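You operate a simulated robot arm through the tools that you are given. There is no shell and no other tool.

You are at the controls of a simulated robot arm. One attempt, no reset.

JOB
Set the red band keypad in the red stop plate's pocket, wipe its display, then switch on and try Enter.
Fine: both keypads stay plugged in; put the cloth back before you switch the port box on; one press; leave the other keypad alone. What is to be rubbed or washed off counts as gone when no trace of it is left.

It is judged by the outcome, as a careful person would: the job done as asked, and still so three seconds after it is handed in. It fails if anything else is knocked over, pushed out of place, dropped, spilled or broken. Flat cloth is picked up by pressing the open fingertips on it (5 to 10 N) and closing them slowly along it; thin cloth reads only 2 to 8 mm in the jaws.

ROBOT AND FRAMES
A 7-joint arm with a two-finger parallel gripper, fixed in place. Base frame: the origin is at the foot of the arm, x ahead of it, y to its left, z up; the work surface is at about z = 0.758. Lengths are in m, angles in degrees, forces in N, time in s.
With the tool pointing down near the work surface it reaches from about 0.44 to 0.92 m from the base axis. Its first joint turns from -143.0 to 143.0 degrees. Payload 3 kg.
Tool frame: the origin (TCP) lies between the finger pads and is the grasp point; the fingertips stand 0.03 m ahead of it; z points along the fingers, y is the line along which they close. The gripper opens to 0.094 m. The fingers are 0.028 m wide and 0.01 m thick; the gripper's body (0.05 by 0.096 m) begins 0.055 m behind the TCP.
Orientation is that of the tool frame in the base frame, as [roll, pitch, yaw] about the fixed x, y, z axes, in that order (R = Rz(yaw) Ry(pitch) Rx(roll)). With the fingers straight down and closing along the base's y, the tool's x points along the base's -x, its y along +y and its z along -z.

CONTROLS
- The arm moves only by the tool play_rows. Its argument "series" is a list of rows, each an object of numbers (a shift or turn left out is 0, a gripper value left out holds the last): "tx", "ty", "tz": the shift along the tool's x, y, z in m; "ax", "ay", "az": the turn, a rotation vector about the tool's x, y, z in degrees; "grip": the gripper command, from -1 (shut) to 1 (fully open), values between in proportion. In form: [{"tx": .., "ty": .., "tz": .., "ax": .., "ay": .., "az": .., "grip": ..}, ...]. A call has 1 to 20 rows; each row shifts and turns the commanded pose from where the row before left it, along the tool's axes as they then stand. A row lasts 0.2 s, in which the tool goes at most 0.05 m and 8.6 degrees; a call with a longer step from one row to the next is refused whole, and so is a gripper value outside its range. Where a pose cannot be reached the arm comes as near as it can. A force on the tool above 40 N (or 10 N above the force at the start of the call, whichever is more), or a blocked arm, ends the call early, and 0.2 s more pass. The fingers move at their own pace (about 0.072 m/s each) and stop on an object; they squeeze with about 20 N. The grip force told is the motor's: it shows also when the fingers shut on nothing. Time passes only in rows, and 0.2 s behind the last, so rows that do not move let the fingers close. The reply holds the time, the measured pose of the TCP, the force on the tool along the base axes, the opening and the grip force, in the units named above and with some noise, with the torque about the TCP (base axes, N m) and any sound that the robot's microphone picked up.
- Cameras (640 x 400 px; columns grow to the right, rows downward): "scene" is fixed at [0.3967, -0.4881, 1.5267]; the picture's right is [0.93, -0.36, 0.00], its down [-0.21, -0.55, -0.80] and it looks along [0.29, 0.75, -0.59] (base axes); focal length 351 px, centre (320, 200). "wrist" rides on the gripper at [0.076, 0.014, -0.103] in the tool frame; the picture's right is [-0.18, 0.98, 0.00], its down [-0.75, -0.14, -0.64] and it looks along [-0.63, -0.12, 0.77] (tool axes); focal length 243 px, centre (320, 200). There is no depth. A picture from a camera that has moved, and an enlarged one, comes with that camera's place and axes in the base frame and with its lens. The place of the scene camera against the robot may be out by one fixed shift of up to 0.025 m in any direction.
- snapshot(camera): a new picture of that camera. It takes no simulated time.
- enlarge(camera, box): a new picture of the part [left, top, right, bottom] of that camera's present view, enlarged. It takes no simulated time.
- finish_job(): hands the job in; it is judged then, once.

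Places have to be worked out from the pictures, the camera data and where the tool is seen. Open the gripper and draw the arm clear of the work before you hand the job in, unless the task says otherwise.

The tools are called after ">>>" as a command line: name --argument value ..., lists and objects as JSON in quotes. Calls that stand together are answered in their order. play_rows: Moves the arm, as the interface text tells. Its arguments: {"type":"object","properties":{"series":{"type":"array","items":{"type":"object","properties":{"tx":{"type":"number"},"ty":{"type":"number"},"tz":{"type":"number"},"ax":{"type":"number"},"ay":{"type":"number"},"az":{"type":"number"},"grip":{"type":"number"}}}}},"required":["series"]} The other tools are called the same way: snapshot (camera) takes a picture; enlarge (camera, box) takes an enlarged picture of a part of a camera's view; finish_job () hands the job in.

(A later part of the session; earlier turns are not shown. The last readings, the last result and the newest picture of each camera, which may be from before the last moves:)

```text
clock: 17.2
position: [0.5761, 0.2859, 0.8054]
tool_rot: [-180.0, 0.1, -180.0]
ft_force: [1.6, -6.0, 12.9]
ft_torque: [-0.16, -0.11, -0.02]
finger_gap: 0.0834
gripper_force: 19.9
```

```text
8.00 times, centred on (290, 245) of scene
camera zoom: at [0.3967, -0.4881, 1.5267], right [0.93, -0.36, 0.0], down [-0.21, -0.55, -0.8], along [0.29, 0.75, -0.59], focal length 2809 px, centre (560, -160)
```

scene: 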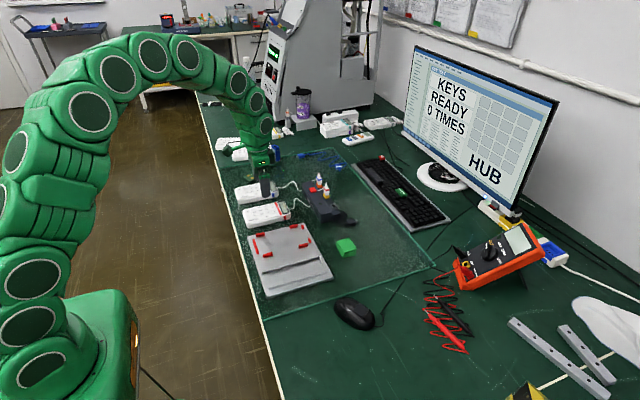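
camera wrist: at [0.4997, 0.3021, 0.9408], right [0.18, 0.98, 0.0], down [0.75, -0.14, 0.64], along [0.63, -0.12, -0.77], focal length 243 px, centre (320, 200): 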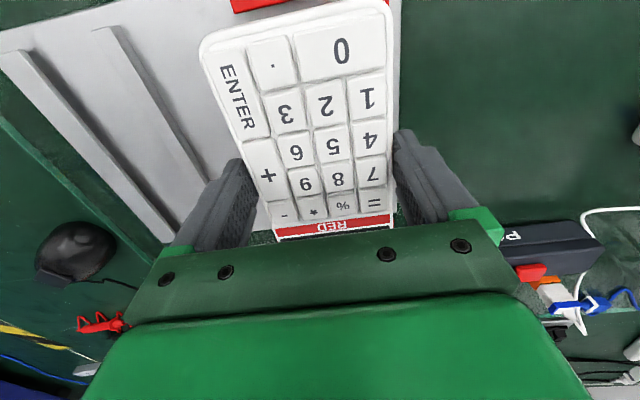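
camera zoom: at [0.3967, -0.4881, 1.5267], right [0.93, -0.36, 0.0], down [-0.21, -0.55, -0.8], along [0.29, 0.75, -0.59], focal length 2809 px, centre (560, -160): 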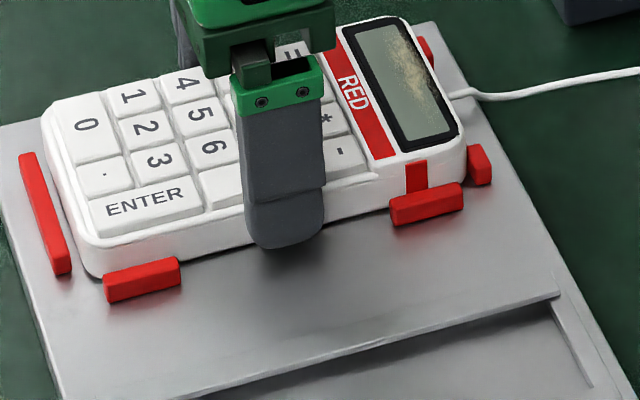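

Contact: 13 N up and 6 N towards -y at TCP z 0.805. I check whether it rests on the plate or rides on a +y stop.

>>> enlarge --camera "wrist" --box '[195, 0, 275, 110]'

>>> enlarge --camera "wrist" --box '[350, 0, 430, 110]'

>>> enlarge --camera "scene" --box '[295, 215, 335, 255]'

>>> enlarge --camera "scene" --box '[255, 235, 295, 265]'

```text
3.64 times, centred on (235, 55) of wrist
camera zoom: at [0.4995, 0.3014, 0.9076], right [0.18, 0.98, 0.0], down [0.75, -0.14, 0.64], along [0.63, -0.12, -0.77], focal length 882 px, centre (629, 727)
```

zoom: 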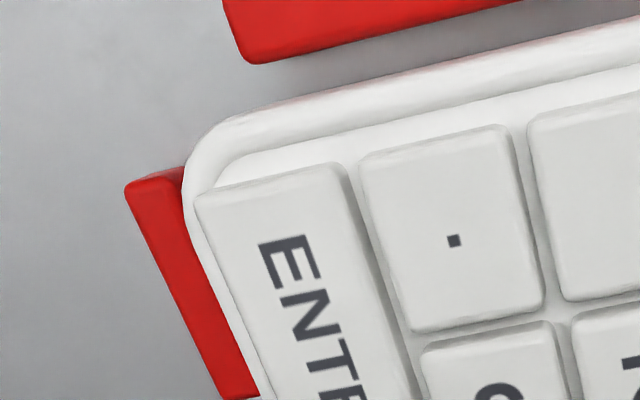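

```text
3.64 times, centred on (390, 55) of wrist
camera zoom: at [0.4995, 0.3014, 0.9076], right [0.18, 0.98, 0.0], down [0.75, -0.14, 0.64], along [0.63, -0.12, -0.77], focal length 882 px, centre (66, 727)
```

zoom: 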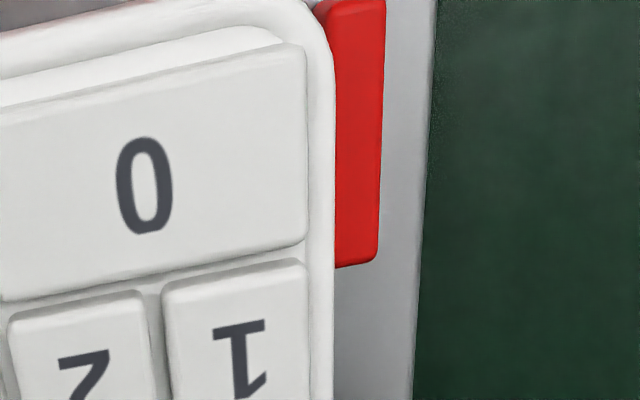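

```text
10.00 times, centred on (315, 235) of scene
camera zoom: at [0.3967, -0.4881, 1.5267], right [0.93, -0.36, 0.0], down [-0.21, -0.55, -0.8], along [0.29, 0.75, -0.59], focal length 3511 px, centre (370, -150)
```

zoom: 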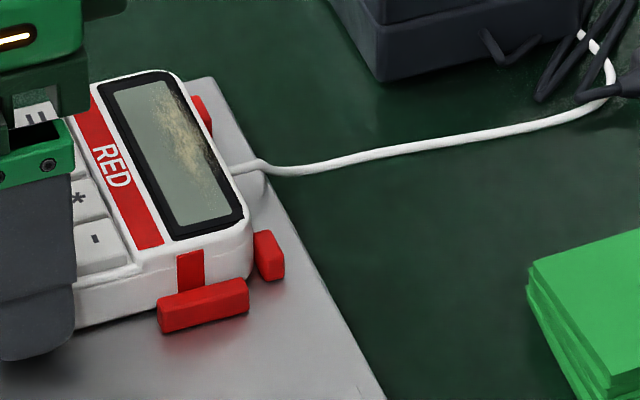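

```text
13.33 times, centred on (275, 250) of scene
camera zoom: at [0.3967, -0.4881, 1.5267], right [0.93, -0.36, 0.0], down [-0.21, -0.55, -0.8], along [0.29, 0.75, -0.59], focal length 4681 px, centre (920, -467)
```

zoom: 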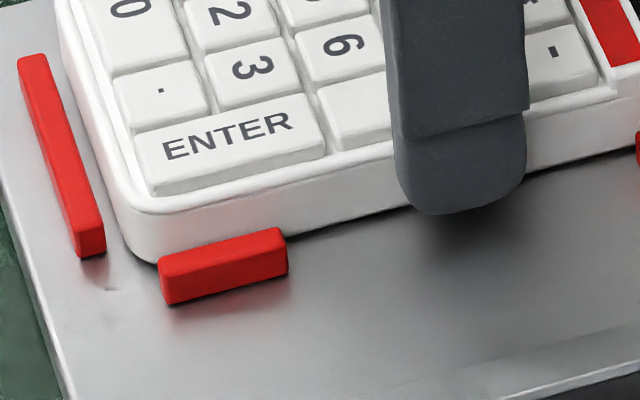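

The keypad's near bottom edge casts a thin contact shadow on the plate between the stops and both sides look symmetric, so it is seated. I relieve the load by 1 mm and open the fingers slowly.

>>> play_rows --series '[{"tz": -0.001}, {}, {"grip": 0.8}, {"grip": 0.85}, {"grip": 0.92}, {"grip": 1.0}, {}, {}]'

>>> enlarge --camera "scene" --box '[255, 210, 335, 270]'

>>> enlarge --camera "wrist" --box '[160, 0, 480, 220]'

```text
clock: 19.0
position: [0.5743, 0.2862, 0.8052]
tool_rot: [180.0, 0.0, 180.0]
ft_force: [0.9, -0.5, 0.2]
ft_torque: [0.02, -0.03, -0.01]
finger_gap: 0.0939
gripper_force: 0.0
```

```text
6.67 times, centred on (295, 240) of scene
camera zoom: at [0.3967, -0.4881, 1.5267], right [0.93, -0.36, 0.0], down [-0.21, -0.55, -0.8], along [0.29, 0.75, -0.59], focal length 2341 px, centre (487, -67)
```

zoom: 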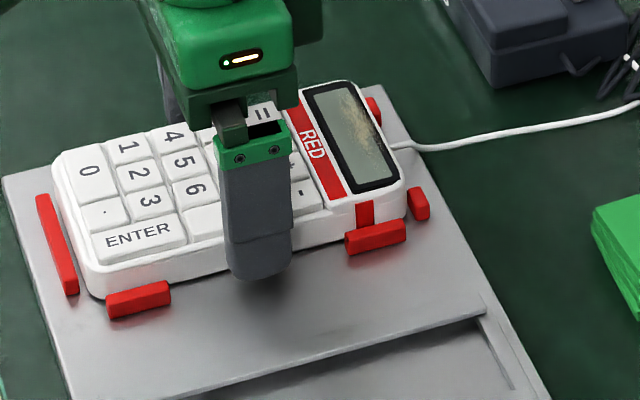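

```text
1.82 times, centred on (320, 110) of wrist
camera zoom: at [0.499, 0.3015, 0.9083], right [0.18, 0.98, 0.0], down [0.75, -0.14, 0.64], along [0.63, -0.12, -0.77], focal length 441 px, centre (320, 364)
```

zoom: 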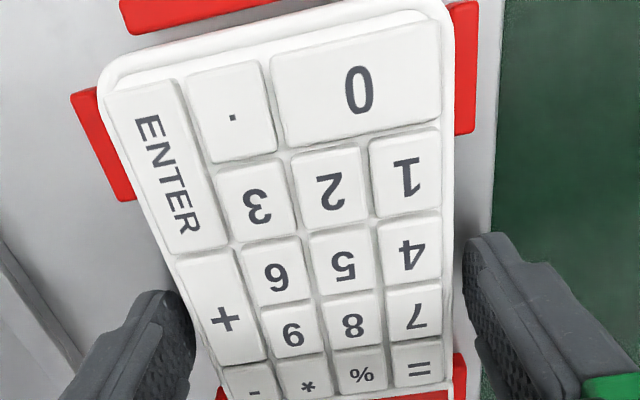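

The keypad stays put in the pocket with the fingers open. I rise straight up and inspect.

>>> play_rows --series '[{"tz": -0.01}, {"tz": -0.015}, {"tz": -0.03}, {"tz": -0.04}, {"tz": -0.04}, {}, {}]'

>>> snapshot --camera "wrist"

>>> enlarge --camera "scene" --box '[245, 190, 375, 270]'

```text
clock: 20.6
position: [0.571, 0.2875, 0.9437]
tool_rot: [180.0, 0.0, -180.0]
ft_force: [0.4, -0.7, 0.1]
ft_torque: [-0.01, 0.05, 0.03]
finger_gap: 0.094
gripper_force: 0.3
```

```text
taken
camera wrist: at [0.4949, 0.303, 1.0456], right [0.18, 0.98, 0.0], down [0.75, -0.14, 0.64], along [0.63, -0.12, -0.77], focal length 243 px, centre (320, 200)
```

wrist: 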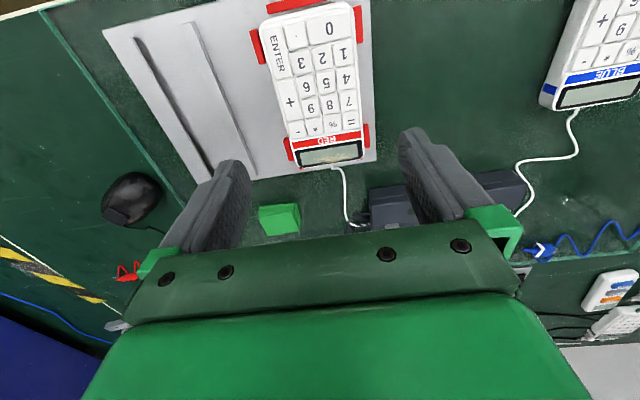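

```text
4.92 times, centred on (310, 230) of scene
camera zoom: at [0.3967, -0.4881, 1.5267], right [0.93, -0.36, 0.0], down [-0.21, -0.55, -0.8], along [0.29, 0.75, -0.59], focal length 1728 px, centre (369, 52)
```

zoom: 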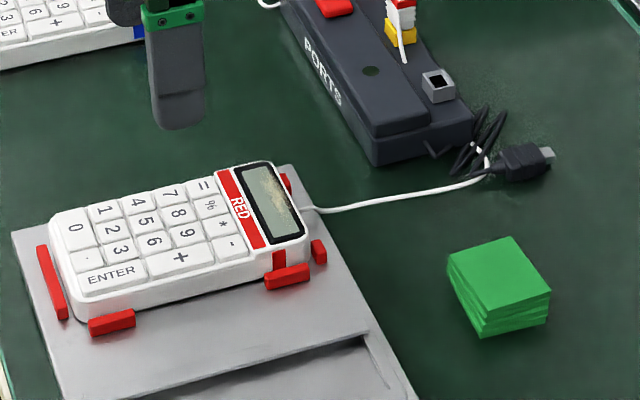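

The keypad sits flat inside the stops, cable out between the end stops. Next I examine the display, cloth and hub from here.

>>> enlarge --camera "wrist" --box '[240, 100, 400, 240]'

>>> enlarge --camera "wrist" --box '[240, 0, 400, 180]'

```text
2.86 times, centred on (320, 170) of wrist
camera zoom: at [0.4949, 0.303, 1.0456], right [0.18, 0.98, 0.0], down [0.75, -0.14, 0.64], along [0.63, -0.12, -0.77], focal length 693 px, centre (320, 286)
```

zoom: 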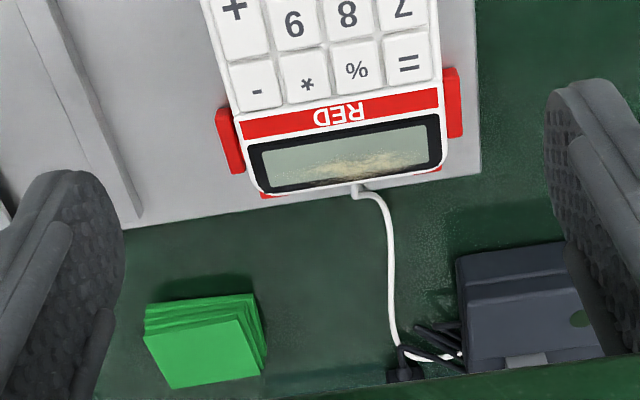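

```text
2.22 times, centred on (320, 90) of wrist
camera zoom: at [0.4949, 0.303, 1.0456], right [0.18, 0.98, 0.0], down [0.75, -0.14, 0.64], along [0.63, -0.12, -0.77], focal length 539 px, centre (320, 444)
```

zoom: 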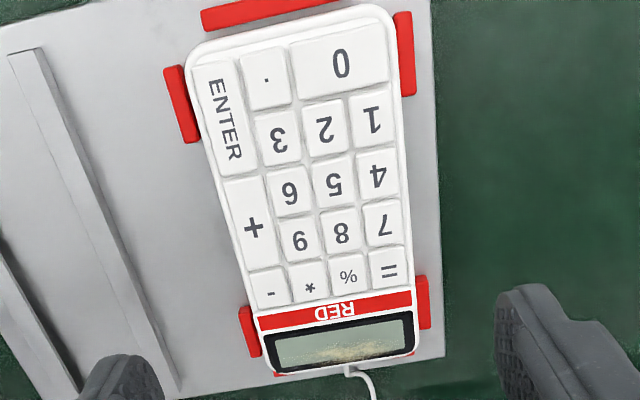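

Display glass is at about x 0.629–0.647, y 0.255–0.321, top near z 0.789; the cloth pad is centred near (0.749, 0.192), ~0.043 x 0.054 x 0.02 m. I move over the cloth to check the alignment.

>>> play_rows --series '[{"tx": -0.0356, "ty": -0.0191, "tz": 0.005}, {"tx": -0.0356, "ty": -0.0191, "tz": 0.01}, {"tx": -0.0356, "ty": -0.0191, "tz": 0.015}, {"tx": -0.0356, "ty": -0.0191, "tz": 0.02}, {"tx": -0.0356, "ty": -0.0191, "tz": 0.02}, {}, {}]'

>>> snapshot --camera "wrist"

>>> enlarge --camera "scene" --box '[300, 190, 400, 280]'

```text
clock: 22.2
position: [0.7491, 0.1907, 0.8687]
tool_rot: [180.0, 0.0, -179.9]
ft_force: [-0.2, -0.9, 0.3]
ft_torque: [0.0, 0.03, 0.0]
finger_gap: 0.0941
gripper_force: 0.0
```

```text
taken
camera wrist: at [0.6739, 0.2058, 0.9711], right [0.18, 0.98, 0.0], down [0.75, -0.14, 0.64], along [0.63, -0.12, -0.77], focal length 243 px, centre (320, 200)
```

wrist: 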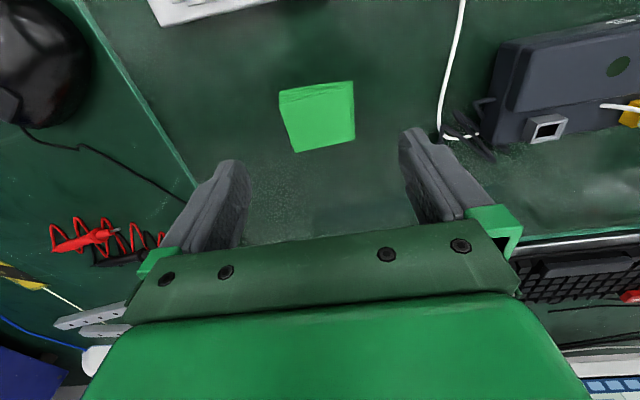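

```text
4.44 times, centred on (350, 235) of scene
camera zoom: at [0.3967, -0.4881, 1.5267], right [0.93, -0.36, 0.0], down [-0.21, -0.55, -0.8], along [0.29, 0.75, -0.59], focal length 1560 px, centre (187, 44)
```

zoom: 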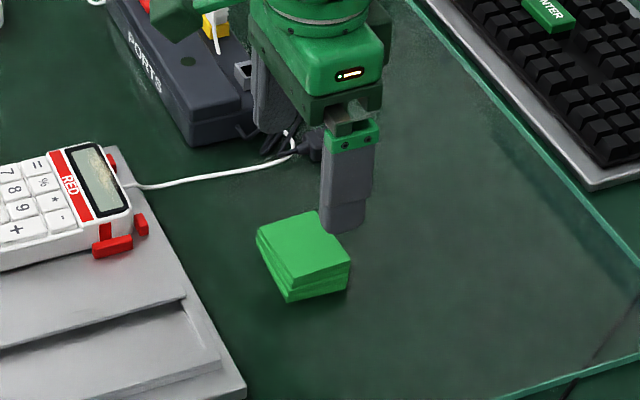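

>>> enlarge --camera "wrist" --box '[260, 60, 380, 180]'

```text
3.33 times, centred on (320, 120) of wrist
camera zoom: at [0.6739, 0.2058, 0.9711], right [0.18, 0.98, 0.0], down [0.75, -0.14, 0.64], along [0.63, -0.12, -0.77], focal length 809 px, centre (320, 467)
```

zoom: 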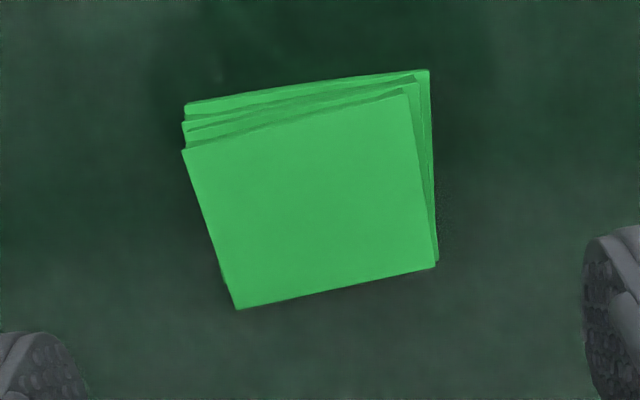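

The pad spans x 0.725–0.773, y 0.163–0.222, so the open fingers straddle it well. I descend to fingertips about 6 mm above the mat.

>>> play_rows --series '[{"ty": 0.001, "tz": 0.03}, {"tz": 0.025}, {"tz": 0.012}, {"tz": 0.006}, {}, {}]'

>>> enlarge --camera "scene" --box '[320, 215, 390, 275]'

>>> snapshot --camera "wrist"

```text
clock: 23.6
position: [0.7533, 0.1908, 0.7967]
tool_rot: [-179.9, -0.1, 179.9]
ft_force: [0.2, -0.1, 0.0]
ft_torque: [-0.02, -0.01, 0.02]
finger_gap: 0.0941
gripper_force: 0.1
```

```text
6.67 times, centred on (355, 245) of scene
camera zoom: at [0.3967, -0.4881, 1.5267], right [0.93, -0.36, 0.0], down [-0.21, -0.55, -0.8], along [0.29, 0.75, -0.59], focal length 2341 px, centre (87, -100)
```

zoom: 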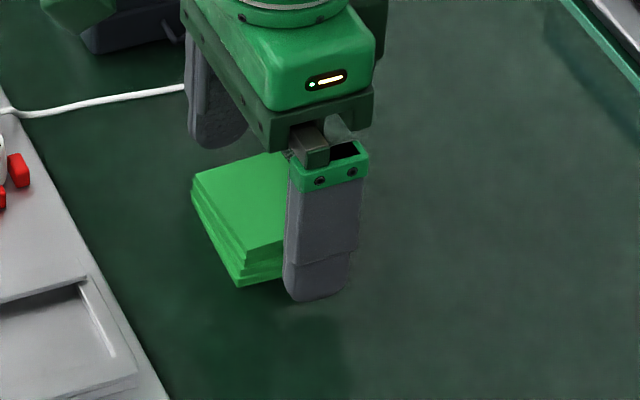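

```text
taken
camera wrist: at [0.6767, 0.2062, 0.9], right [0.18, 0.98, 0.0], down [0.75, -0.14, 0.64], along [0.63, -0.12, -0.77], focal length 243 px, centre (320, 200)
```

wrist: 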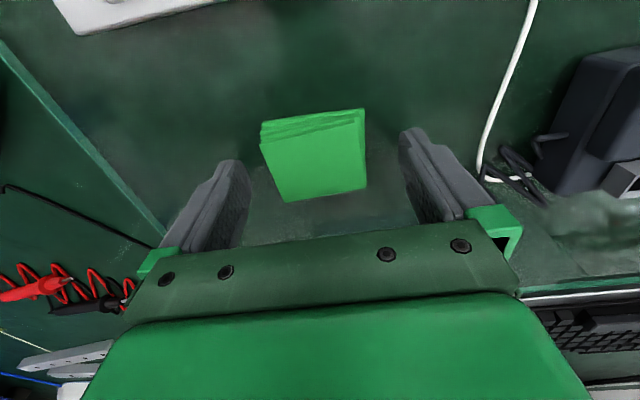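

The hand drifted ~4 mm in +x; I correct by 3 mm and close slowly on the pad.

>>> play_rows --series '[{"tx": 0.003}, {"tx": 0.0005, "tz": 0.001}, {"grip": 0.7}, {"grip": 0.5}, {"grip": 0.35}, {"grip": 0.25}, {"grip": 0.15}, {"grip": 0.05}, {"grip": -0.1}, {}]'

>>> enlarge --camera "scene" --box '[320, 215, 390, 275]'

>>> enlarge --camera "wrist" --box '[180, 80, 460, 240]'

```text
clock: 25.8
position: [0.7488, 0.1912, 0.7962]
tool_rot: [-180.0, 0.1, 180.0]
ft_force: [-0.6, 0.1, 1.2]
ft_torque: [0.01, 0.02, -0.02]
finger_gap: 0.059
gripper_force: 20.0
```

```text
6.67 times, centred on (355, 245) of scene
camera zoom: at [0.3967, -0.4881, 1.5267], right [0.93, -0.36, 0.0], down [-0.21, -0.55, -0.8], along [0.29, 0.75, -0.59], focal length 2341 px, centre (87, -100)
```

zoom: 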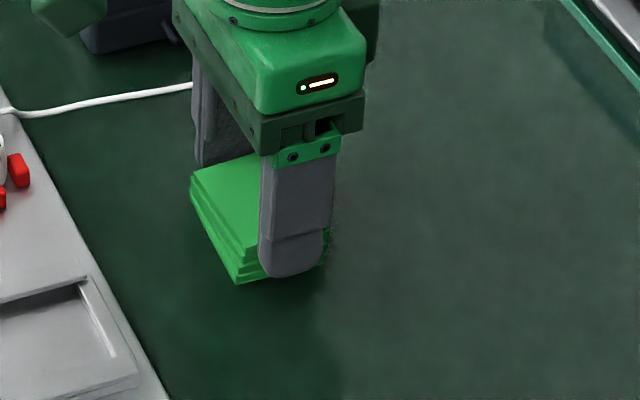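

```text
2.29 times, centred on (320, 160) of wrist
camera zoom: at [0.6731, 0.2069, 0.8988], right [0.18, 0.98, 0.0], down [0.75, -0.14, 0.64], along [0.63, -0.12, -0.77], focal length 555 px, centre (320, 291)
```

zoom: 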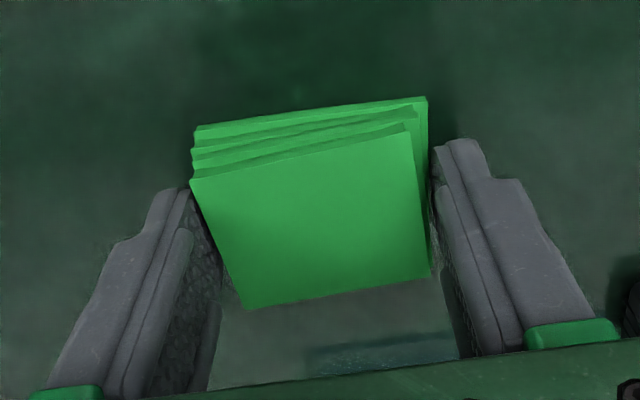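

The pad is gripped at 59 mm with 20 N. I lift it 3 cm and check that the whole pad comes along.

>>> play_rows --series '[{"tz": -0.005}, {"tz": -0.01}, {"tz": -0.015}, {}, {}]'

>>> enlarge --camera "scene" --box '[320, 205, 390, 275]'

>>> enlarge --camera "wrist" --box '[180, 80, 460, 240]'

```text
clock: 27.0
position: [0.7488, 0.1913, 0.8266]
tool_rot: [180.0, 0.0, 179.9]
ft_force: [-0.2, 0.1, 0.0]
ft_torque: [-0.01, -0.03, 0.0]
finger_gap: 0.0587
gripper_force: 20.5
```

```text
5.71 times, centred on (355, 240) of scene
camera zoom: at [0.3967, -0.4881, 1.5267], right [0.93, -0.36, 0.0], down [-0.21, -0.55, -0.8], along [0.29, 0.75, -0.59], focal length 2006 px, centre (120, -29)
```

zoom: 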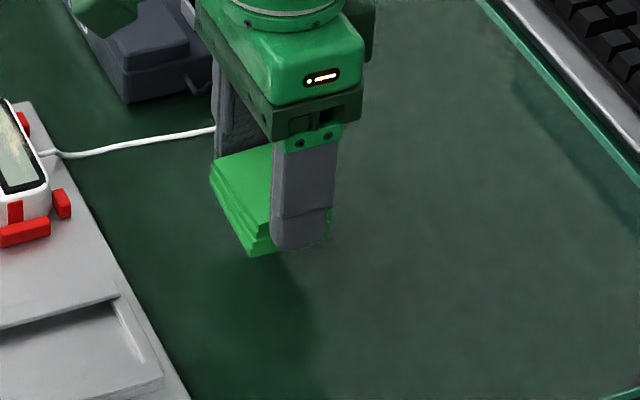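

```text
2.29 times, centred on (320, 160) of wrist
camera zoom: at [0.6733, 0.2074, 0.9297], right [0.18, 0.98, 0.0], down [0.75, -0.14, 0.64], along [0.63, -0.12, -0.77], focal length 555 px, centre (320, 291)
```

zoom: 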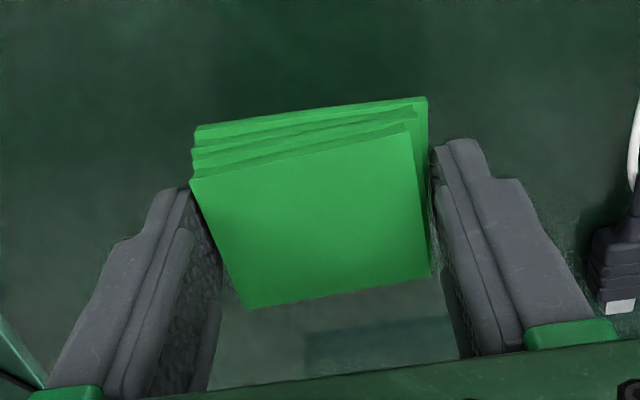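

The whole pad comes up in the jaws. I raise to 0.86 and carry it over the display centre (0.640, 0.288).

>>> play_rows --series '[{"tz": -0.03}, {"tx": 0.0273, "ty": 0.0242}, {"tx": 0.0273, "ty": 0.0242}, {"tx": 0.0273, "ty": 0.0242}, {"tx": 0.0271, "ty": 0.0242}, {}, {}]'

>>> snapshot --camera "wrist"

>>> enlarge --camera "scene" --box '[265, 185, 345, 255]'

```text
clock: 28.6
position: [0.6394, 0.29, 0.8572]
tool_rot: [179.9, -0.1, -180.0]
ft_force: [0.2, -0.4, -1.3]
ft_torque: [-0.02, -0.03, 0.03]
finger_gap: 0.059
gripper_force: 19.8
```

```text
taken
camera wrist: at [0.5637, 0.3044, 0.9594], right [0.18, 0.98, 0.0], down [0.75, -0.14, 0.64], along [0.63, -0.12, -0.77], focal length 243 px, centre (320, 200)
```

wrist: 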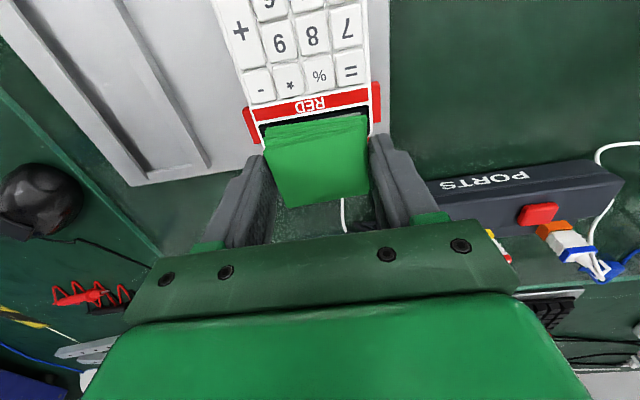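

```text
5.71 times, centred on (305, 220) of scene
camera zoom: at [0.3967, -0.4881, 1.5267], right [0.93, -0.36, 0.0], down [-0.21, -0.55, -0.8], along [0.29, 0.75, -0.59], focal length 2006 px, centre (406, 86)
```

zoom: 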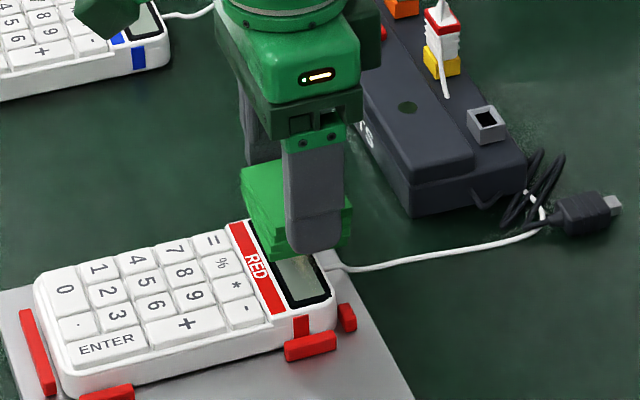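

Pad is over the display. I lower to ~8 mm above expected contact, then in small steps until I feel 4–6 N.

>>> play_rows --series '[{"ty": -0.001, "tz": 0.012}, {"tz": 0.01}, {}, {"tz": 0.002}, {}]'

>>> enlarge --camera "scene" --box '[265, 185, 345, 255]'

```text
clock: 29.8
position: [0.6401, 0.2881, 0.833]
tool_rot: [-180.0, 0.0, 180.0]
ft_force: [0.1, 1.1, -0.3]
ft_torque: [0.02, 0.05, 0.0]
finger_gap: 0.0588
gripper_force: 20.2
```

```text
5.71 times, centred on (305, 220) of scene
camera zoom: at [0.3967, -0.4881, 1.5267], right [0.93, -0.36, 0.0], down [-0.21, -0.55, -0.8], along [0.29, 0.75, -0.59], focal length 2006 px, centre (406, 86)
```

zoom: 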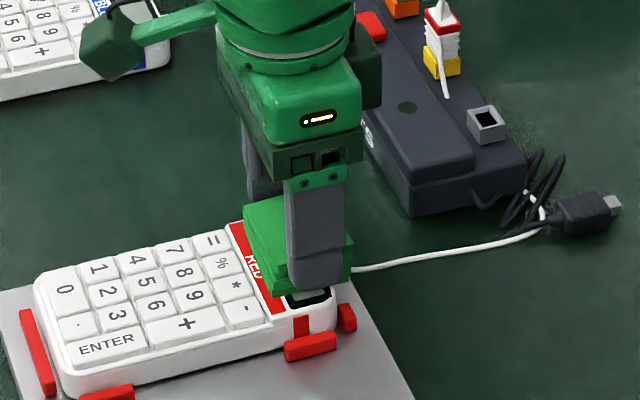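

>>> play_rows --series '[{"tz": 0.002}, {"tz": 0.001}, {}]'

```text
clock: 30.6
position: [0.6411, 0.2874, 0.8306]
tool_rot: [179.9, 0.2, -180.0]
ft_force: [0.9, 5.3, 23.4]
ft_torque: [0.16, -0.08, 0.03]
finger_gap: 0.059
gripper_force: 20.1
```

Contact near TCP z 0.831 with 23 N — too hard. I back off about 1 mm to get a light rubbing force.

>>> play_rows --series '[{"tz": -0.001}, {}, {}]'

```text
clock: 31.4
position: [0.6403, 0.2873, 0.8309]
tool_rot: [-179.9, -0.1, -180.0]
ft_force: [-0.4, -0.6, 7.9]
ft_torque: [0.07, -0.08, -0.01]
finger_gap: 0.0586
gripper_force: 20.2
```

About 8 N: good for rubbing. I wipe along the display (±y) in short slow strokes, checking the force.

>>> play_rows --series '[{"ty": 0.005}, {"ty": 0.005}, {"ty": 0.005}, {"ty": -0.005}, {"ty": -0.005}, {"ty": -0.005}]'

```text
clock: 32.8
position: [0.6396, 0.2885, 0.8314]
tool_rot: [-180.0, -0.1, 179.9]
ft_force: [0.0, -0.8, -1.1]
ft_torque: [-0.03, 0.01, 0.01]
finger_gap: 0.059
gripper_force: 20.5
```

Contact was lost at the end (z rose slightly). I press down 0.6 mm and continue.

>>> play_rows --series '[{"tz": 0.0006}, {}]'

```text
clock: 33.4
position: [0.6413, 0.2882, 0.8311]
tool_rot: [-179.9, 0.0, -180.0]
ft_force: [-0.5, -0.1, 1.4]
ft_torque: [0.02, -0.01, 0.0]
finger_gap: 0.0589
gripper_force: 20.1
```

>>> play_rows --series '[{"tz": 0.0004}, {"ty": -0.004}, {"ty": -0.004}, {"ty": -0.004}, {"ty": -0.004}]'

```text
clock: 34.6
position: [0.6419, 0.2714, 0.8301]
tool_rot: [179.9, 0.2, -179.9]
ft_force: [0.5, 8.4, 22.5]
ft_torque: [0.3, 0.0, -0.02]
finger_gap: 0.059
gripper_force: 19.9
```

The force rises towards -y (22 N), so I ease off slightly and stroke back to +y.

>>> play_rows --series '[{"tz": -0.0007}, {"ty": 0.004}, {"ty": 0.004}, {"ty": 0.004}, {"ty": 0.004}]'

```text
clock: 35.8
position: [0.6403, 0.2871, 0.8319]
tool_rot: [-180.0, -0.1, -180.0]
ft_force: [-0.2, 0.3, 0.3]
ft_torque: [-0.01, 0.02, 0.0]
finger_gap: 0.0589
gripper_force: 20.1
```

I lift a little and slide off to see how much of the stain is gone.

>>> play_rows --series '[{"tz": -0.015}, {"tx": -0.03, "tz": -0.015}, {"tx": -0.03}, {}]'

>>> enlarge --camera "scene" --box '[275, 205, 325, 245]'

>>> enlarge --camera "wrist" --box '[220, 0, 420, 160]'

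```text
clock: 36.8
position: [0.7001, 0.2855, 0.8613]
tool_rot: [179.9, -0.1, 180.0]
ft_force: [0.6, -0.7, -0.1]
ft_torque: [0.01, 0.01, 0.01]
finger_gap: 0.059
gripper_force: 20.5
```

```text
10.00 times, centred on (300, 225) of scene
camera zoom: at [0.3967, -0.4881, 1.5267], right [0.93, -0.36, 0.0], down [-0.21, -0.55, -0.8], along [0.29, 0.75, -0.59], focal length 3511 px, centre (520, -50)
```

zoom: 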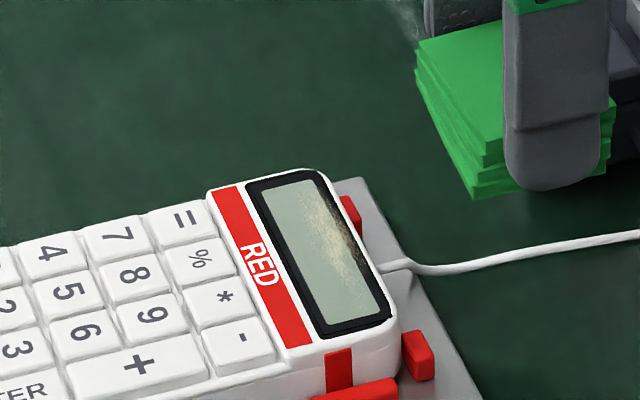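

```text
2.50 times, centred on (320, 80) of wrist
camera zoom: at [0.624, 0.3021, 0.9636], right [0.18, 0.98, 0.0], down [0.75, -0.14, 0.64], along [0.63, -0.12, -0.77], focal length 606 px, centre (320, 500)
```

zoom: 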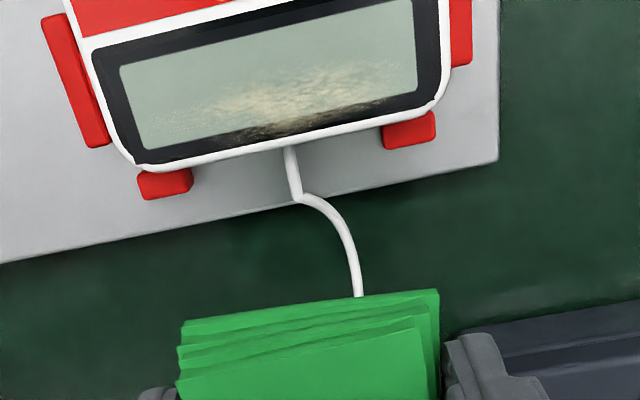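

The stain has faded but traces remain along the +x half (x 0.634–0.648, y 0.26–0.32). I go back over it for more strokes.

>>> play_rows --series '[{"tx": 0.03}, {"tx": 0.028}, {"tz": 0.015}, {"tz": 0.012}, {"tz": 0.003}, {"tz": 0.0004}, {}]'

```text
clock: 38.4
position: [0.6427, 0.2874, 0.8301]
tool_rot: [180.0, 0.0, -179.9]
ft_force: [2.5, -1.3, 6.8]
ft_torque: [-0.07, -0.11, -0.04]
finger_gap: 0.0587
gripper_force: 20.5
```

>>> play_rows --series '[{"ty": 0.004}, {"ty": 0.004}, {"ty": 0.004}]'

```text
clock: 39.2
position: [0.6432, 0.298, 0.8297]
tool_rot: [180.0, 0.0, 179.9]
ft_force: [0.3, -7.2, 15.9]
ft_torque: [-0.26, 0.0, 0.03]
finger_gap: 0.0587
gripper_force: 20.0
```

Good sliding contact (16 N, 7 N friction). I stroke back towards -y.

>>> play_rows --series '[{"ty": -0.004}, {"ty": -0.004}, {"ty": -0.004}]'

>>> play_rows --series '[{"ty": -0.004}, {"ty": -0.004}, {"ty": -0.004}]'

```text
clock: 40.0
position: [0.6422, 0.286, 0.8304]
tool_rot: [-180.0, -0.1, 179.9]
ft_force: [-0.7, -0.3, 0.0]
ft_torque: [-0.01, -0.04, -0.01]
finger_gap: 0.0588
gripper_force: 19.8
```

```text
clock: 40.8
position: [0.643, 0.2755, 0.8316]
tool_rot: [179.9, 0.0, 180.0]
ft_force: [0.7, -0.2, 0.1]
ft_torque: [0.02, 0.02, -0.02]
finger_gap: 0.0589
gripper_force: 19.7
```

Contact dropped on the way back; I press 0.8 mm deeper here and stroke to +y.

>>> play_rows --series '[{"tz": 0.0008}, {}]'

```text
clock: 41.4
position: [0.643, 0.2763, 0.8304]
tool_rot: [-180.0, 0.0, -180.0]
ft_force: [1.9, -0.4, 5.4]
ft_torque: [-0.03, -0.06, -0.02]
finger_gap: 0.0587
gripper_force: 20.0
```

>>> play_rows --series '[{"ty": -0.003}, {"ty": -0.003}]'

>>> play_rows --series '[{"ty": 0.004}, {"ty": 0.004}, {"ty": 0.004}]'

```text
clock: 42.0
position: [0.6408, 0.2704, 0.8307]
tool_rot: [179.9, 0.1, -180.0]
ft_force: [-0.3, 0.3, 2.0]
ft_torque: [0.05, -0.04, 0.0]
finger_gap: 0.0588
gripper_force: 20.0
```

```text
clock: 42.8
position: [0.6429, 0.2813, 0.8305]
tool_rot: [-180.0, 0.0, -180.0]
ft_force: [0.4, -5.7, 12.5]
ft_torque: [-0.14, -0.04, -0.02]
finger_gap: 0.059
gripper_force: 19.9
```

>>> play_rows --series '[{"ty": 0.004}, {"ty": 0.004}, {"ty": 0.004}]'

>>> play_rows --series '[{"ty": 0.003}, {"ty": 0.003}]'

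>>> play_rows --series '[{"ty": -0.004}, {"ty": -0.004}, {"ty": -0.004}]'

```text
clock: 43.6
position: [0.6421, 0.2936, 0.8305]
tool_rot: [-179.9, 0.1, -180.0]
ft_force: [-0.7, -4.2, 9.6]
ft_torque: [-0.14, 0.01, -0.01]
finger_gap: 0.0588
gripper_force: 19.8
```

```text
clock: 44.2
position: [0.6427, 0.2993, 0.8306]
tool_rot: [180.0, 0.0, 180.0]
ft_force: [0.0, -2.5, 6.2]
ft_torque: [-0.07, 0.01, -0.01]
finger_gap: 0.0592
gripper_force: 19.0
```

```text
clock: 45.0
position: [0.6416, 0.2874, 0.8303]
tool_rot: [179.9, 0.2, 179.9]
ft_force: [0.8, 6.4, 17.7]
ft_torque: [0.2, 0.06, -0.07]
finger_gap: 0.059
gripper_force: 20.3
```

Steady rubbing now at 6–18 N. I continue back to -y and once more to +y, then inspect.

>>> play_rows --series '[{"ty": -0.004}, {"ty": -0.004}, {"ty": -0.004}]'

>>> play_rows --series '[{"ty": 0.004}, {"ty": 0.004}, {"ty": 0.004}, {"ty": 0.004}]'

>>> play_rows --series '[{"ty": 0.004}, {"ty": 0.004}]'

>>> play_rows --series '[{"ty": -0.004}, {"ty": -0.004}, {"ty": -0.004}]'

```text
clock: 45.8
position: [0.641, 0.2745, 0.83]
tool_rot: [180.0, 0.0, -180.0]
ft_force: [0.6, 1.6, 5.2]
ft_torque: [0.09, -0.05, 0.01]
finger_gap: 0.0592
gripper_force: 19.8
```

```text
clock: 46.8
position: [0.6415, 0.2911, 0.8298]
tool_rot: [-180.0, 0.0, -180.0]
ft_force: [0.6, -3.9, 10.2]
ft_torque: [-0.12, -0.02, -0.01]
finger_gap: 0.0586
gripper_force: 20.0
```

```text
clock: 47.4
position: [0.6429, 0.2987, 0.8306]
tool_rot: [-180.0, -0.1, -180.0]
ft_force: [-0.5, 0.5, 0.5]
ft_torque: [0.04, 0.0, -0.01]
finger_gap: 0.0589
gripper_force: 19.7
```

```text
clock: 48.2
position: [0.6421, 0.2864, 0.8307]
tool_rot: [-180.0, -0.1, -180.0]
ft_force: [0.1, 2.2, 3.2]
ft_torque: [0.02, -0.05, -0.03]
finger_gap: 0.0588
gripper_force: 20.0
```

>>> play_rows --series '[{"tz": -0.015}, {"tx": -0.03, "tz": -0.015}, {"tx": -0.03}, {}]'

>>> enlarge --camera "scene" --box '[275, 205, 325, 245]'

>>> enlarge --camera "wrist" --box '[240, 0, 400, 100]'

```text
clock: 49.2
position: [0.7023, 0.2873, 0.8598]
tool_rot: [180.0, 0.1, -179.9]
ft_force: [0.6, 0.1, -0.8]
ft_torque: [0.01, 0.02, 0.01]
finger_gap: 0.0588
gripper_force: 20.0
```

```text
10.00 times, centred on (300, 225) of scene
camera zoom: at [0.3967, -0.4881, 1.5267], right [0.93, -0.36, 0.0], down [-0.21, -0.55, -0.8], along [0.29, 0.75, -0.59], focal length 3511 px, centre (520, -50)
```

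zoom: 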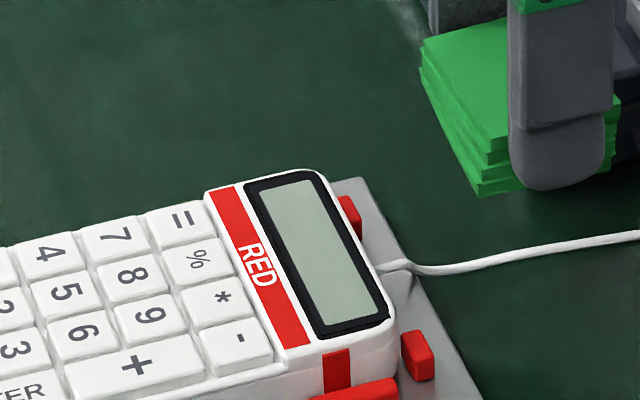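

```text
4.00 times, centred on (320, 50) of wrist
camera zoom: at [0.6257, 0.3028, 0.9629], right [0.18, 0.98, 0.0], down [0.75, -0.14, 0.64], along [0.63, -0.12, -0.77], focal length 970 px, centre (320, 800)
```

zoom: 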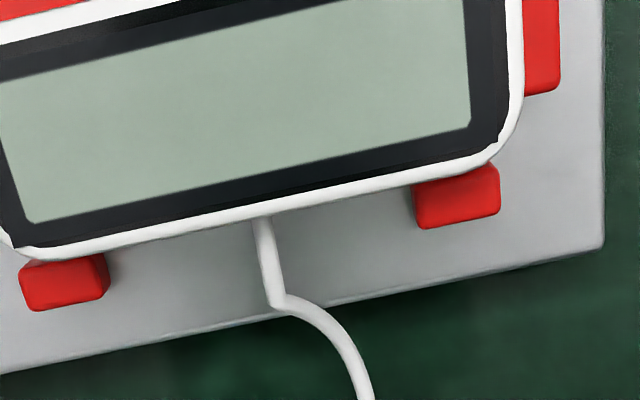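

The stain appears gone. I double-check with tighter zooms before putting the cloth back.

>>> enlarge --camera "scene" --box '[293, 218, 317, 240]'

>>> enlarge --camera "wrist" --box '[230, 0, 310, 60]'

>>> enlarge --camera "wrist" --box '[300, 0, 380, 60]'

```text
16.00 times, centred on (305, 229) of scene
camera zoom: at [0.3967, -0.4881, 1.5267], right [0.93, -0.36, 0.0], down [-0.21, -0.55, -0.8], along [0.29, 0.75, -0.59], focal length 5618 px, centre (560, -264)
```

zoom: 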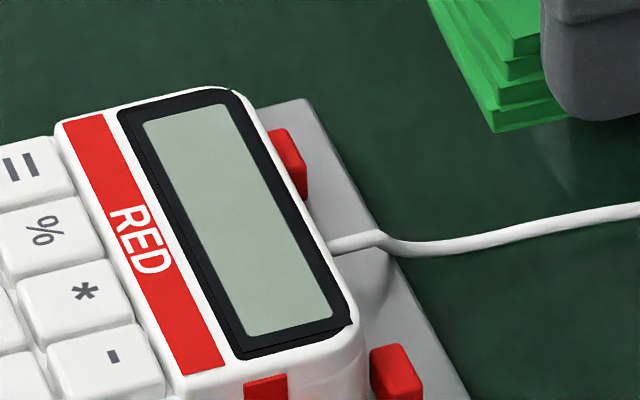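

```text
6.67 times, centred on (270, 30) of wrist
camera zoom: at [0.6257, 0.3028, 0.9629], right [0.18, 0.98, 0.0], down [0.75, -0.14, 0.64], along [0.63, -0.12, -0.77], focal length 1618 px, centre (653, 1333)
```

zoom: 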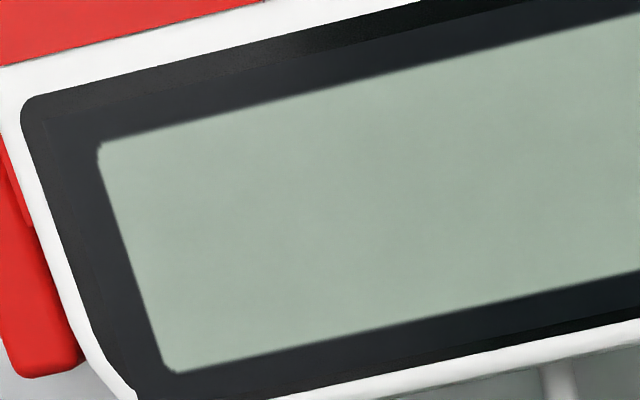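

```text
6.67 times, centred on (340, 30) of wrist
camera zoom: at [0.6257, 0.3028, 0.9629], right [0.18, 0.98, 0.0], down [0.75, -0.14, 0.64], along [0.63, -0.12, -0.77], focal length 1618 px, centre (187, 1333)
```

zoom: 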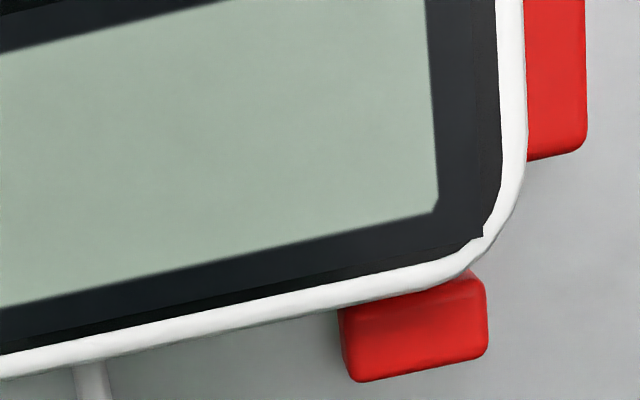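

The display is spotless. I carry the cloth back to its home pose (TCP 0.749, 0.191).

>>> play_rows --series '[{"tx": -0.0157, "ty": -0.0319}, {"tx": -0.0157, "ty": -0.0319}, {"tx": -0.0156, "ty": -0.032}, {"tz": 0.03}, {"tz": 0.015}, {"tz": 0.01}, {"tz": 0.004}, {}, {}]'

>>> enlarge --camera "scene" --box '[320, 215, 390, 275]'

```text
clock: 51.2
position: [0.7498, 0.1926, 0.7997]
tool_rot: [-179.9, -0.1, -180.0]
ft_force: [-0.2, 0.0, -0.3]
ft_torque: [-0.01, -0.06, -0.02]
finger_gap: 0.0587
gripper_force: 19.9
```

```text
6.67 times, centred on (355, 245) of scene
camera zoom: at [0.3967, -0.4881, 1.5267], right [0.93, -0.36, 0.0], down [-0.21, -0.55, -0.8], along [0.29, 0.75, -0.59], focal length 2341 px, centre (87, -100)
```

zoom: 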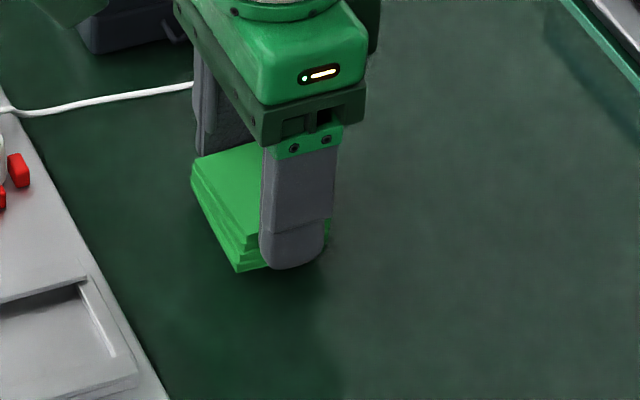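

About 3–4 mm to go. I lower in 1 mm steps until the pad touches the mat.

>>> play_rows --series '[{"ty": -0.001, "tz": 0.001}, {"tz": 0.001}, {}]'

>>> play_rows --series '[{"tz": 0.001}, {}]'

```text
clock: 52.0
position: [0.7497, 0.1915, 0.7984]
tool_rot: [-180.0, 0.0, -180.0]
ft_force: [1.1, -0.3, -0.6]
ft_torque: [0.02, 0.0, 0.01]
finger_gap: 0.0588
gripper_force: 19.7
```

```text
clock: 52.6
position: [0.7489, 0.1905, 0.7974]
tool_rot: [179.9, -0.1, 180.0]
ft_force: [0.6, 0.4, 0.5]
ft_torque: [-0.01, -0.03, 0.0]
finger_gap: 0.059
gripper_force: 20.9
```

>>> play_rows --series '[{"tz": 0.001}, {}]'

>>> enlarge --camera "scene" --box '[320, 215, 390, 275]'

```text
clock: 53.2
position: [0.7501, 0.1908, 0.7961]
tool_rot: [179.9, 0.0, 179.9]
ft_force: [-0.3, 0.0, -0.2]
ft_torque: [0.05, -0.03, -0.05]
finger_gap: 0.0589
gripper_force: 20.0
```

```text
6.67 times, centred on (355, 245) of scene
camera zoom: at [0.3967, -0.4881, 1.5267], right [0.93, -0.36, 0.0], down [-0.21, -0.55, -0.8], along [0.29, 0.75, -0.59], focal length 2341 px, centre (87, -100)
```

zoom: 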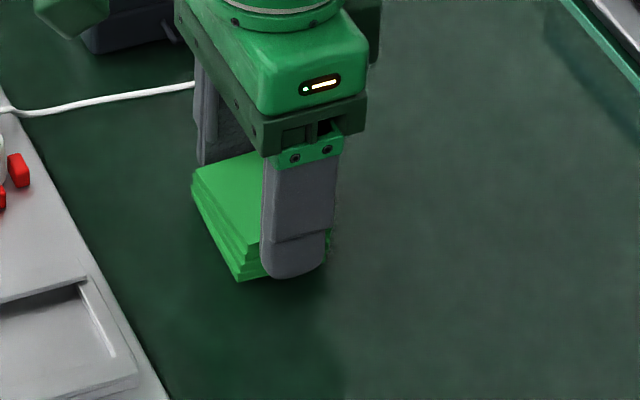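

The pad corner is still ~2 mm above its original picture position; I lower further until contact.

>>> play_rows --series '[{"tz": 0.001}, {}]'

>>> play_rows --series '[{"tz": 0.0007}, {}]'

```text
clock: 53.8
position: [0.7492, 0.189, 0.7964]
tool_rot: [-180.0, 0.0, 180.0]
ft_force: [-0.8, -0.4, -0.4]
ft_torque: [0.01, 0.01, -0.04]
finger_gap: 0.0586
gripper_force: 20.2
```

```text
clock: 54.4
position: [0.7492, 0.1905, 0.7949]
tool_rot: [-180.0, -0.1, 180.0]
ft_force: [0.3, -0.1, -0.3]
ft_torque: [-0.01, 0.0, 0.02]
finger_gap: 0.0588
gripper_force: 20.4
```

>>> play_rows --series '[{"tz": 0.0007}, {}]'

>>> enlarge --camera "scene" --box '[320, 215, 390, 275]'

```text
clock: 55.0
position: [0.7496, 0.1887, 0.7934]
tool_rot: [180.0, 0.1, -180.0]
ft_force: [0.8, 0.5, 0.1]
ft_torque: [0.01, -0.02, 0.02]
finger_gap: 0.059
gripper_force: 19.4
```

```text
6.67 times, centred on (355, 245) of scene
camera zoom: at [0.3967, -0.4881, 1.5267], right [0.93, -0.36, 0.0], down [-0.21, -0.55, -0.8], along [0.29, 0.75, -0.59], focal length 2341 px, centre (87, -100)
```

zoom: 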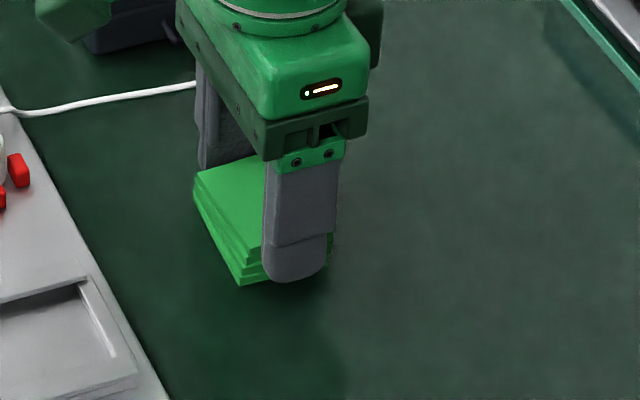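

Nearly there, though it is ~2 mm off towards +x/-y. I trim the position and keep lowering gently.

>>> play_rows --series '[{"tx": 0.0015, "ty": 0.001}, {"tz": 0.0007}, {}]'

>>> play_rows --series '[{"tz": 0.0007}, {}]'

>>> enlarge --camera "scene" --box '[320, 215, 390, 275]'

```text
clock: 55.8
position: [0.7499, 0.1914, 0.7936]
tool_rot: [-180.0, 0.1, -179.9]
ft_force: [2.5, -2.0, 7.7]
ft_torque: [-0.05, -0.17, -0.01]
finger_gap: 0.0589
gripper_force: 19.8
```

```text
clock: 56.4
position: [0.7475, 0.1919, 0.793]
tool_rot: [-179.9, 0.0, 179.9]
ft_force: [-0.7, -3.6, 17.0]
ft_torque: [-0.1, -0.08, 0.02]
finger_gap: 0.0589
gripper_force: 19.8
```

```text
6.67 times, centred on (355, 245) of scene
camera zoom: at [0.3967, -0.4881, 1.5267], right [0.93, -0.36, 0.0], down [-0.21, -0.55, -0.8], along [0.29, 0.75, -0.59], focal length 2341 px, centre (87, -100)
```

zoom: 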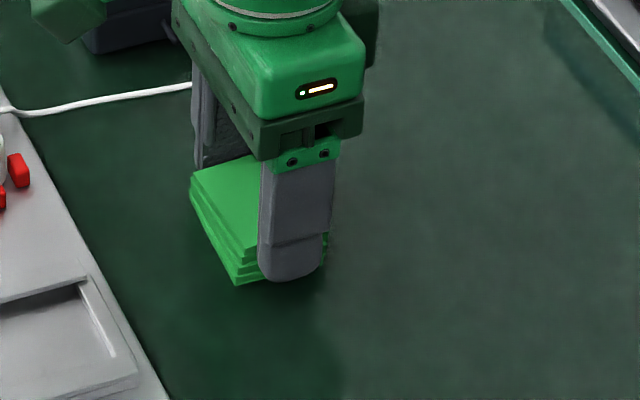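

The pad is down (17 N) and its corner matches the original picture position (235, 285). I ease off and open slowly.

>>> play_rows --series '[{"tz": -0.0008}, {}, {"grip": 0.3}, {"grip": 0.4}, {"grip": 0.55}, {"grip": 0.75}, {"grip": 1.0}, {}, {}]'

>>> enlarge --camera "scene" --box '[320, 215, 390, 275]'

```text
clock: 58.4
position: [0.7482, 0.1905, 0.7944]
tool_rot: [-179.9, 0.0, -179.9]
ft_force: [-0.3, 0.4, -0.3]
ft_torque: [0.01, -0.01, 0.01]
finger_gap: 0.0941
gripper_force: 0.1
```

```text
6.67 times, centred on (355, 245) of scene
camera zoom: at [0.3967, -0.4881, 1.5267], right [0.93, -0.36, 0.0], down [-0.21, -0.55, -0.8], along [0.29, 0.75, -0.59], focal length 2341 px, centre (87, -100)
```

zoom: 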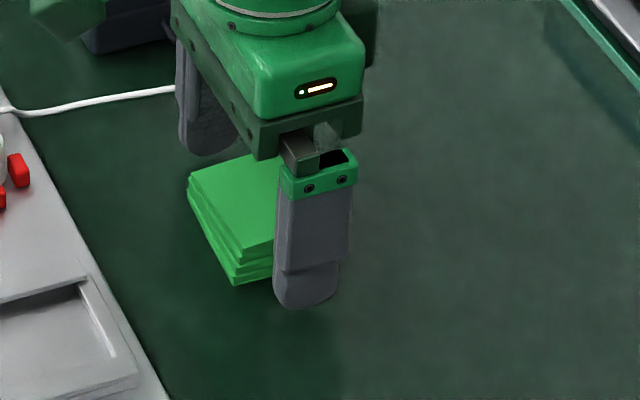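

Released cleanly. I rise straight up and compare the cloth with its original place.

>>> play_rows --series '[{"tz": -0.015}, {"tz": -0.03}, {"tz": -0.045}, {"tz": -0.045}, {}, {}]'

>>> enlarge --camera "scene" --box '[330, 230, 380, 265]'

>>> snapshot --camera "scene"

>>> snapshot --camera "wrist"

```text
clock: 59.8
position: [0.7465, 0.1911, 0.9275]
tool_rot: [-180.0, 0.0, -180.0]
ft_force: [0.5, -0.3, 0.7]
ft_torque: [0.01, -0.02, -0.02]
finger_gap: 0.0939
gripper_force: 0.0
```

```text
11.43 times, centred on (355, 248) of scene
camera zoom: at [0.3967, -0.4881, 1.5267], right [0.93, -0.36, 0.0], down [-0.21, -0.55, -0.8], along [0.29, 0.75, -0.59], focal length 4013 px, centre (-80, -343)
```

zoom: 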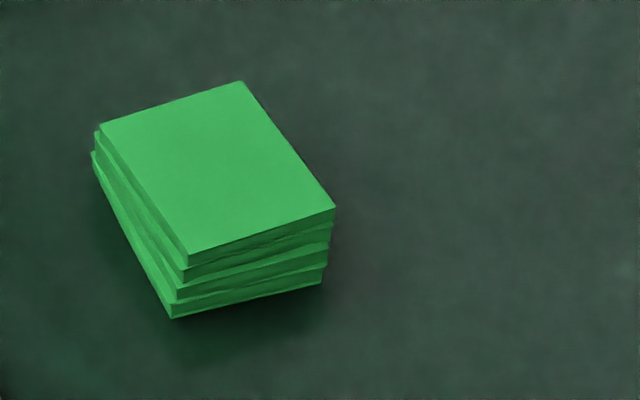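

```text
taken
```

scene: 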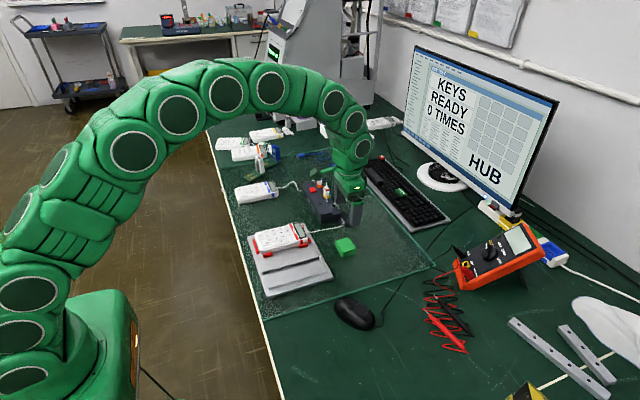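

```text
taken
camera wrist: at [0.6715, 0.2069, 1.0293], right [0.18, 0.98, 0.0], down [0.75, -0.14, 0.64], along [0.63, -0.12, -0.77], focal length 243 px, centre (320, 200)
```

wrist: 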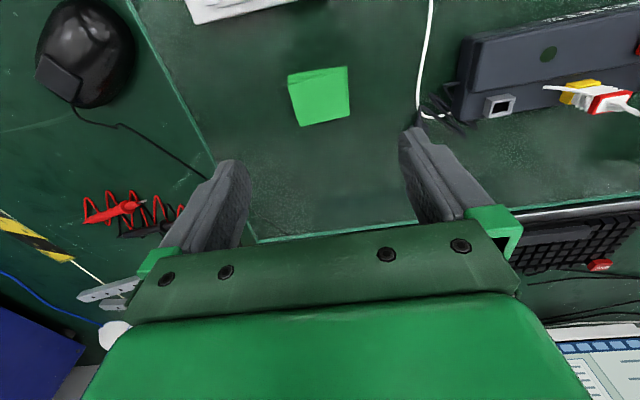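

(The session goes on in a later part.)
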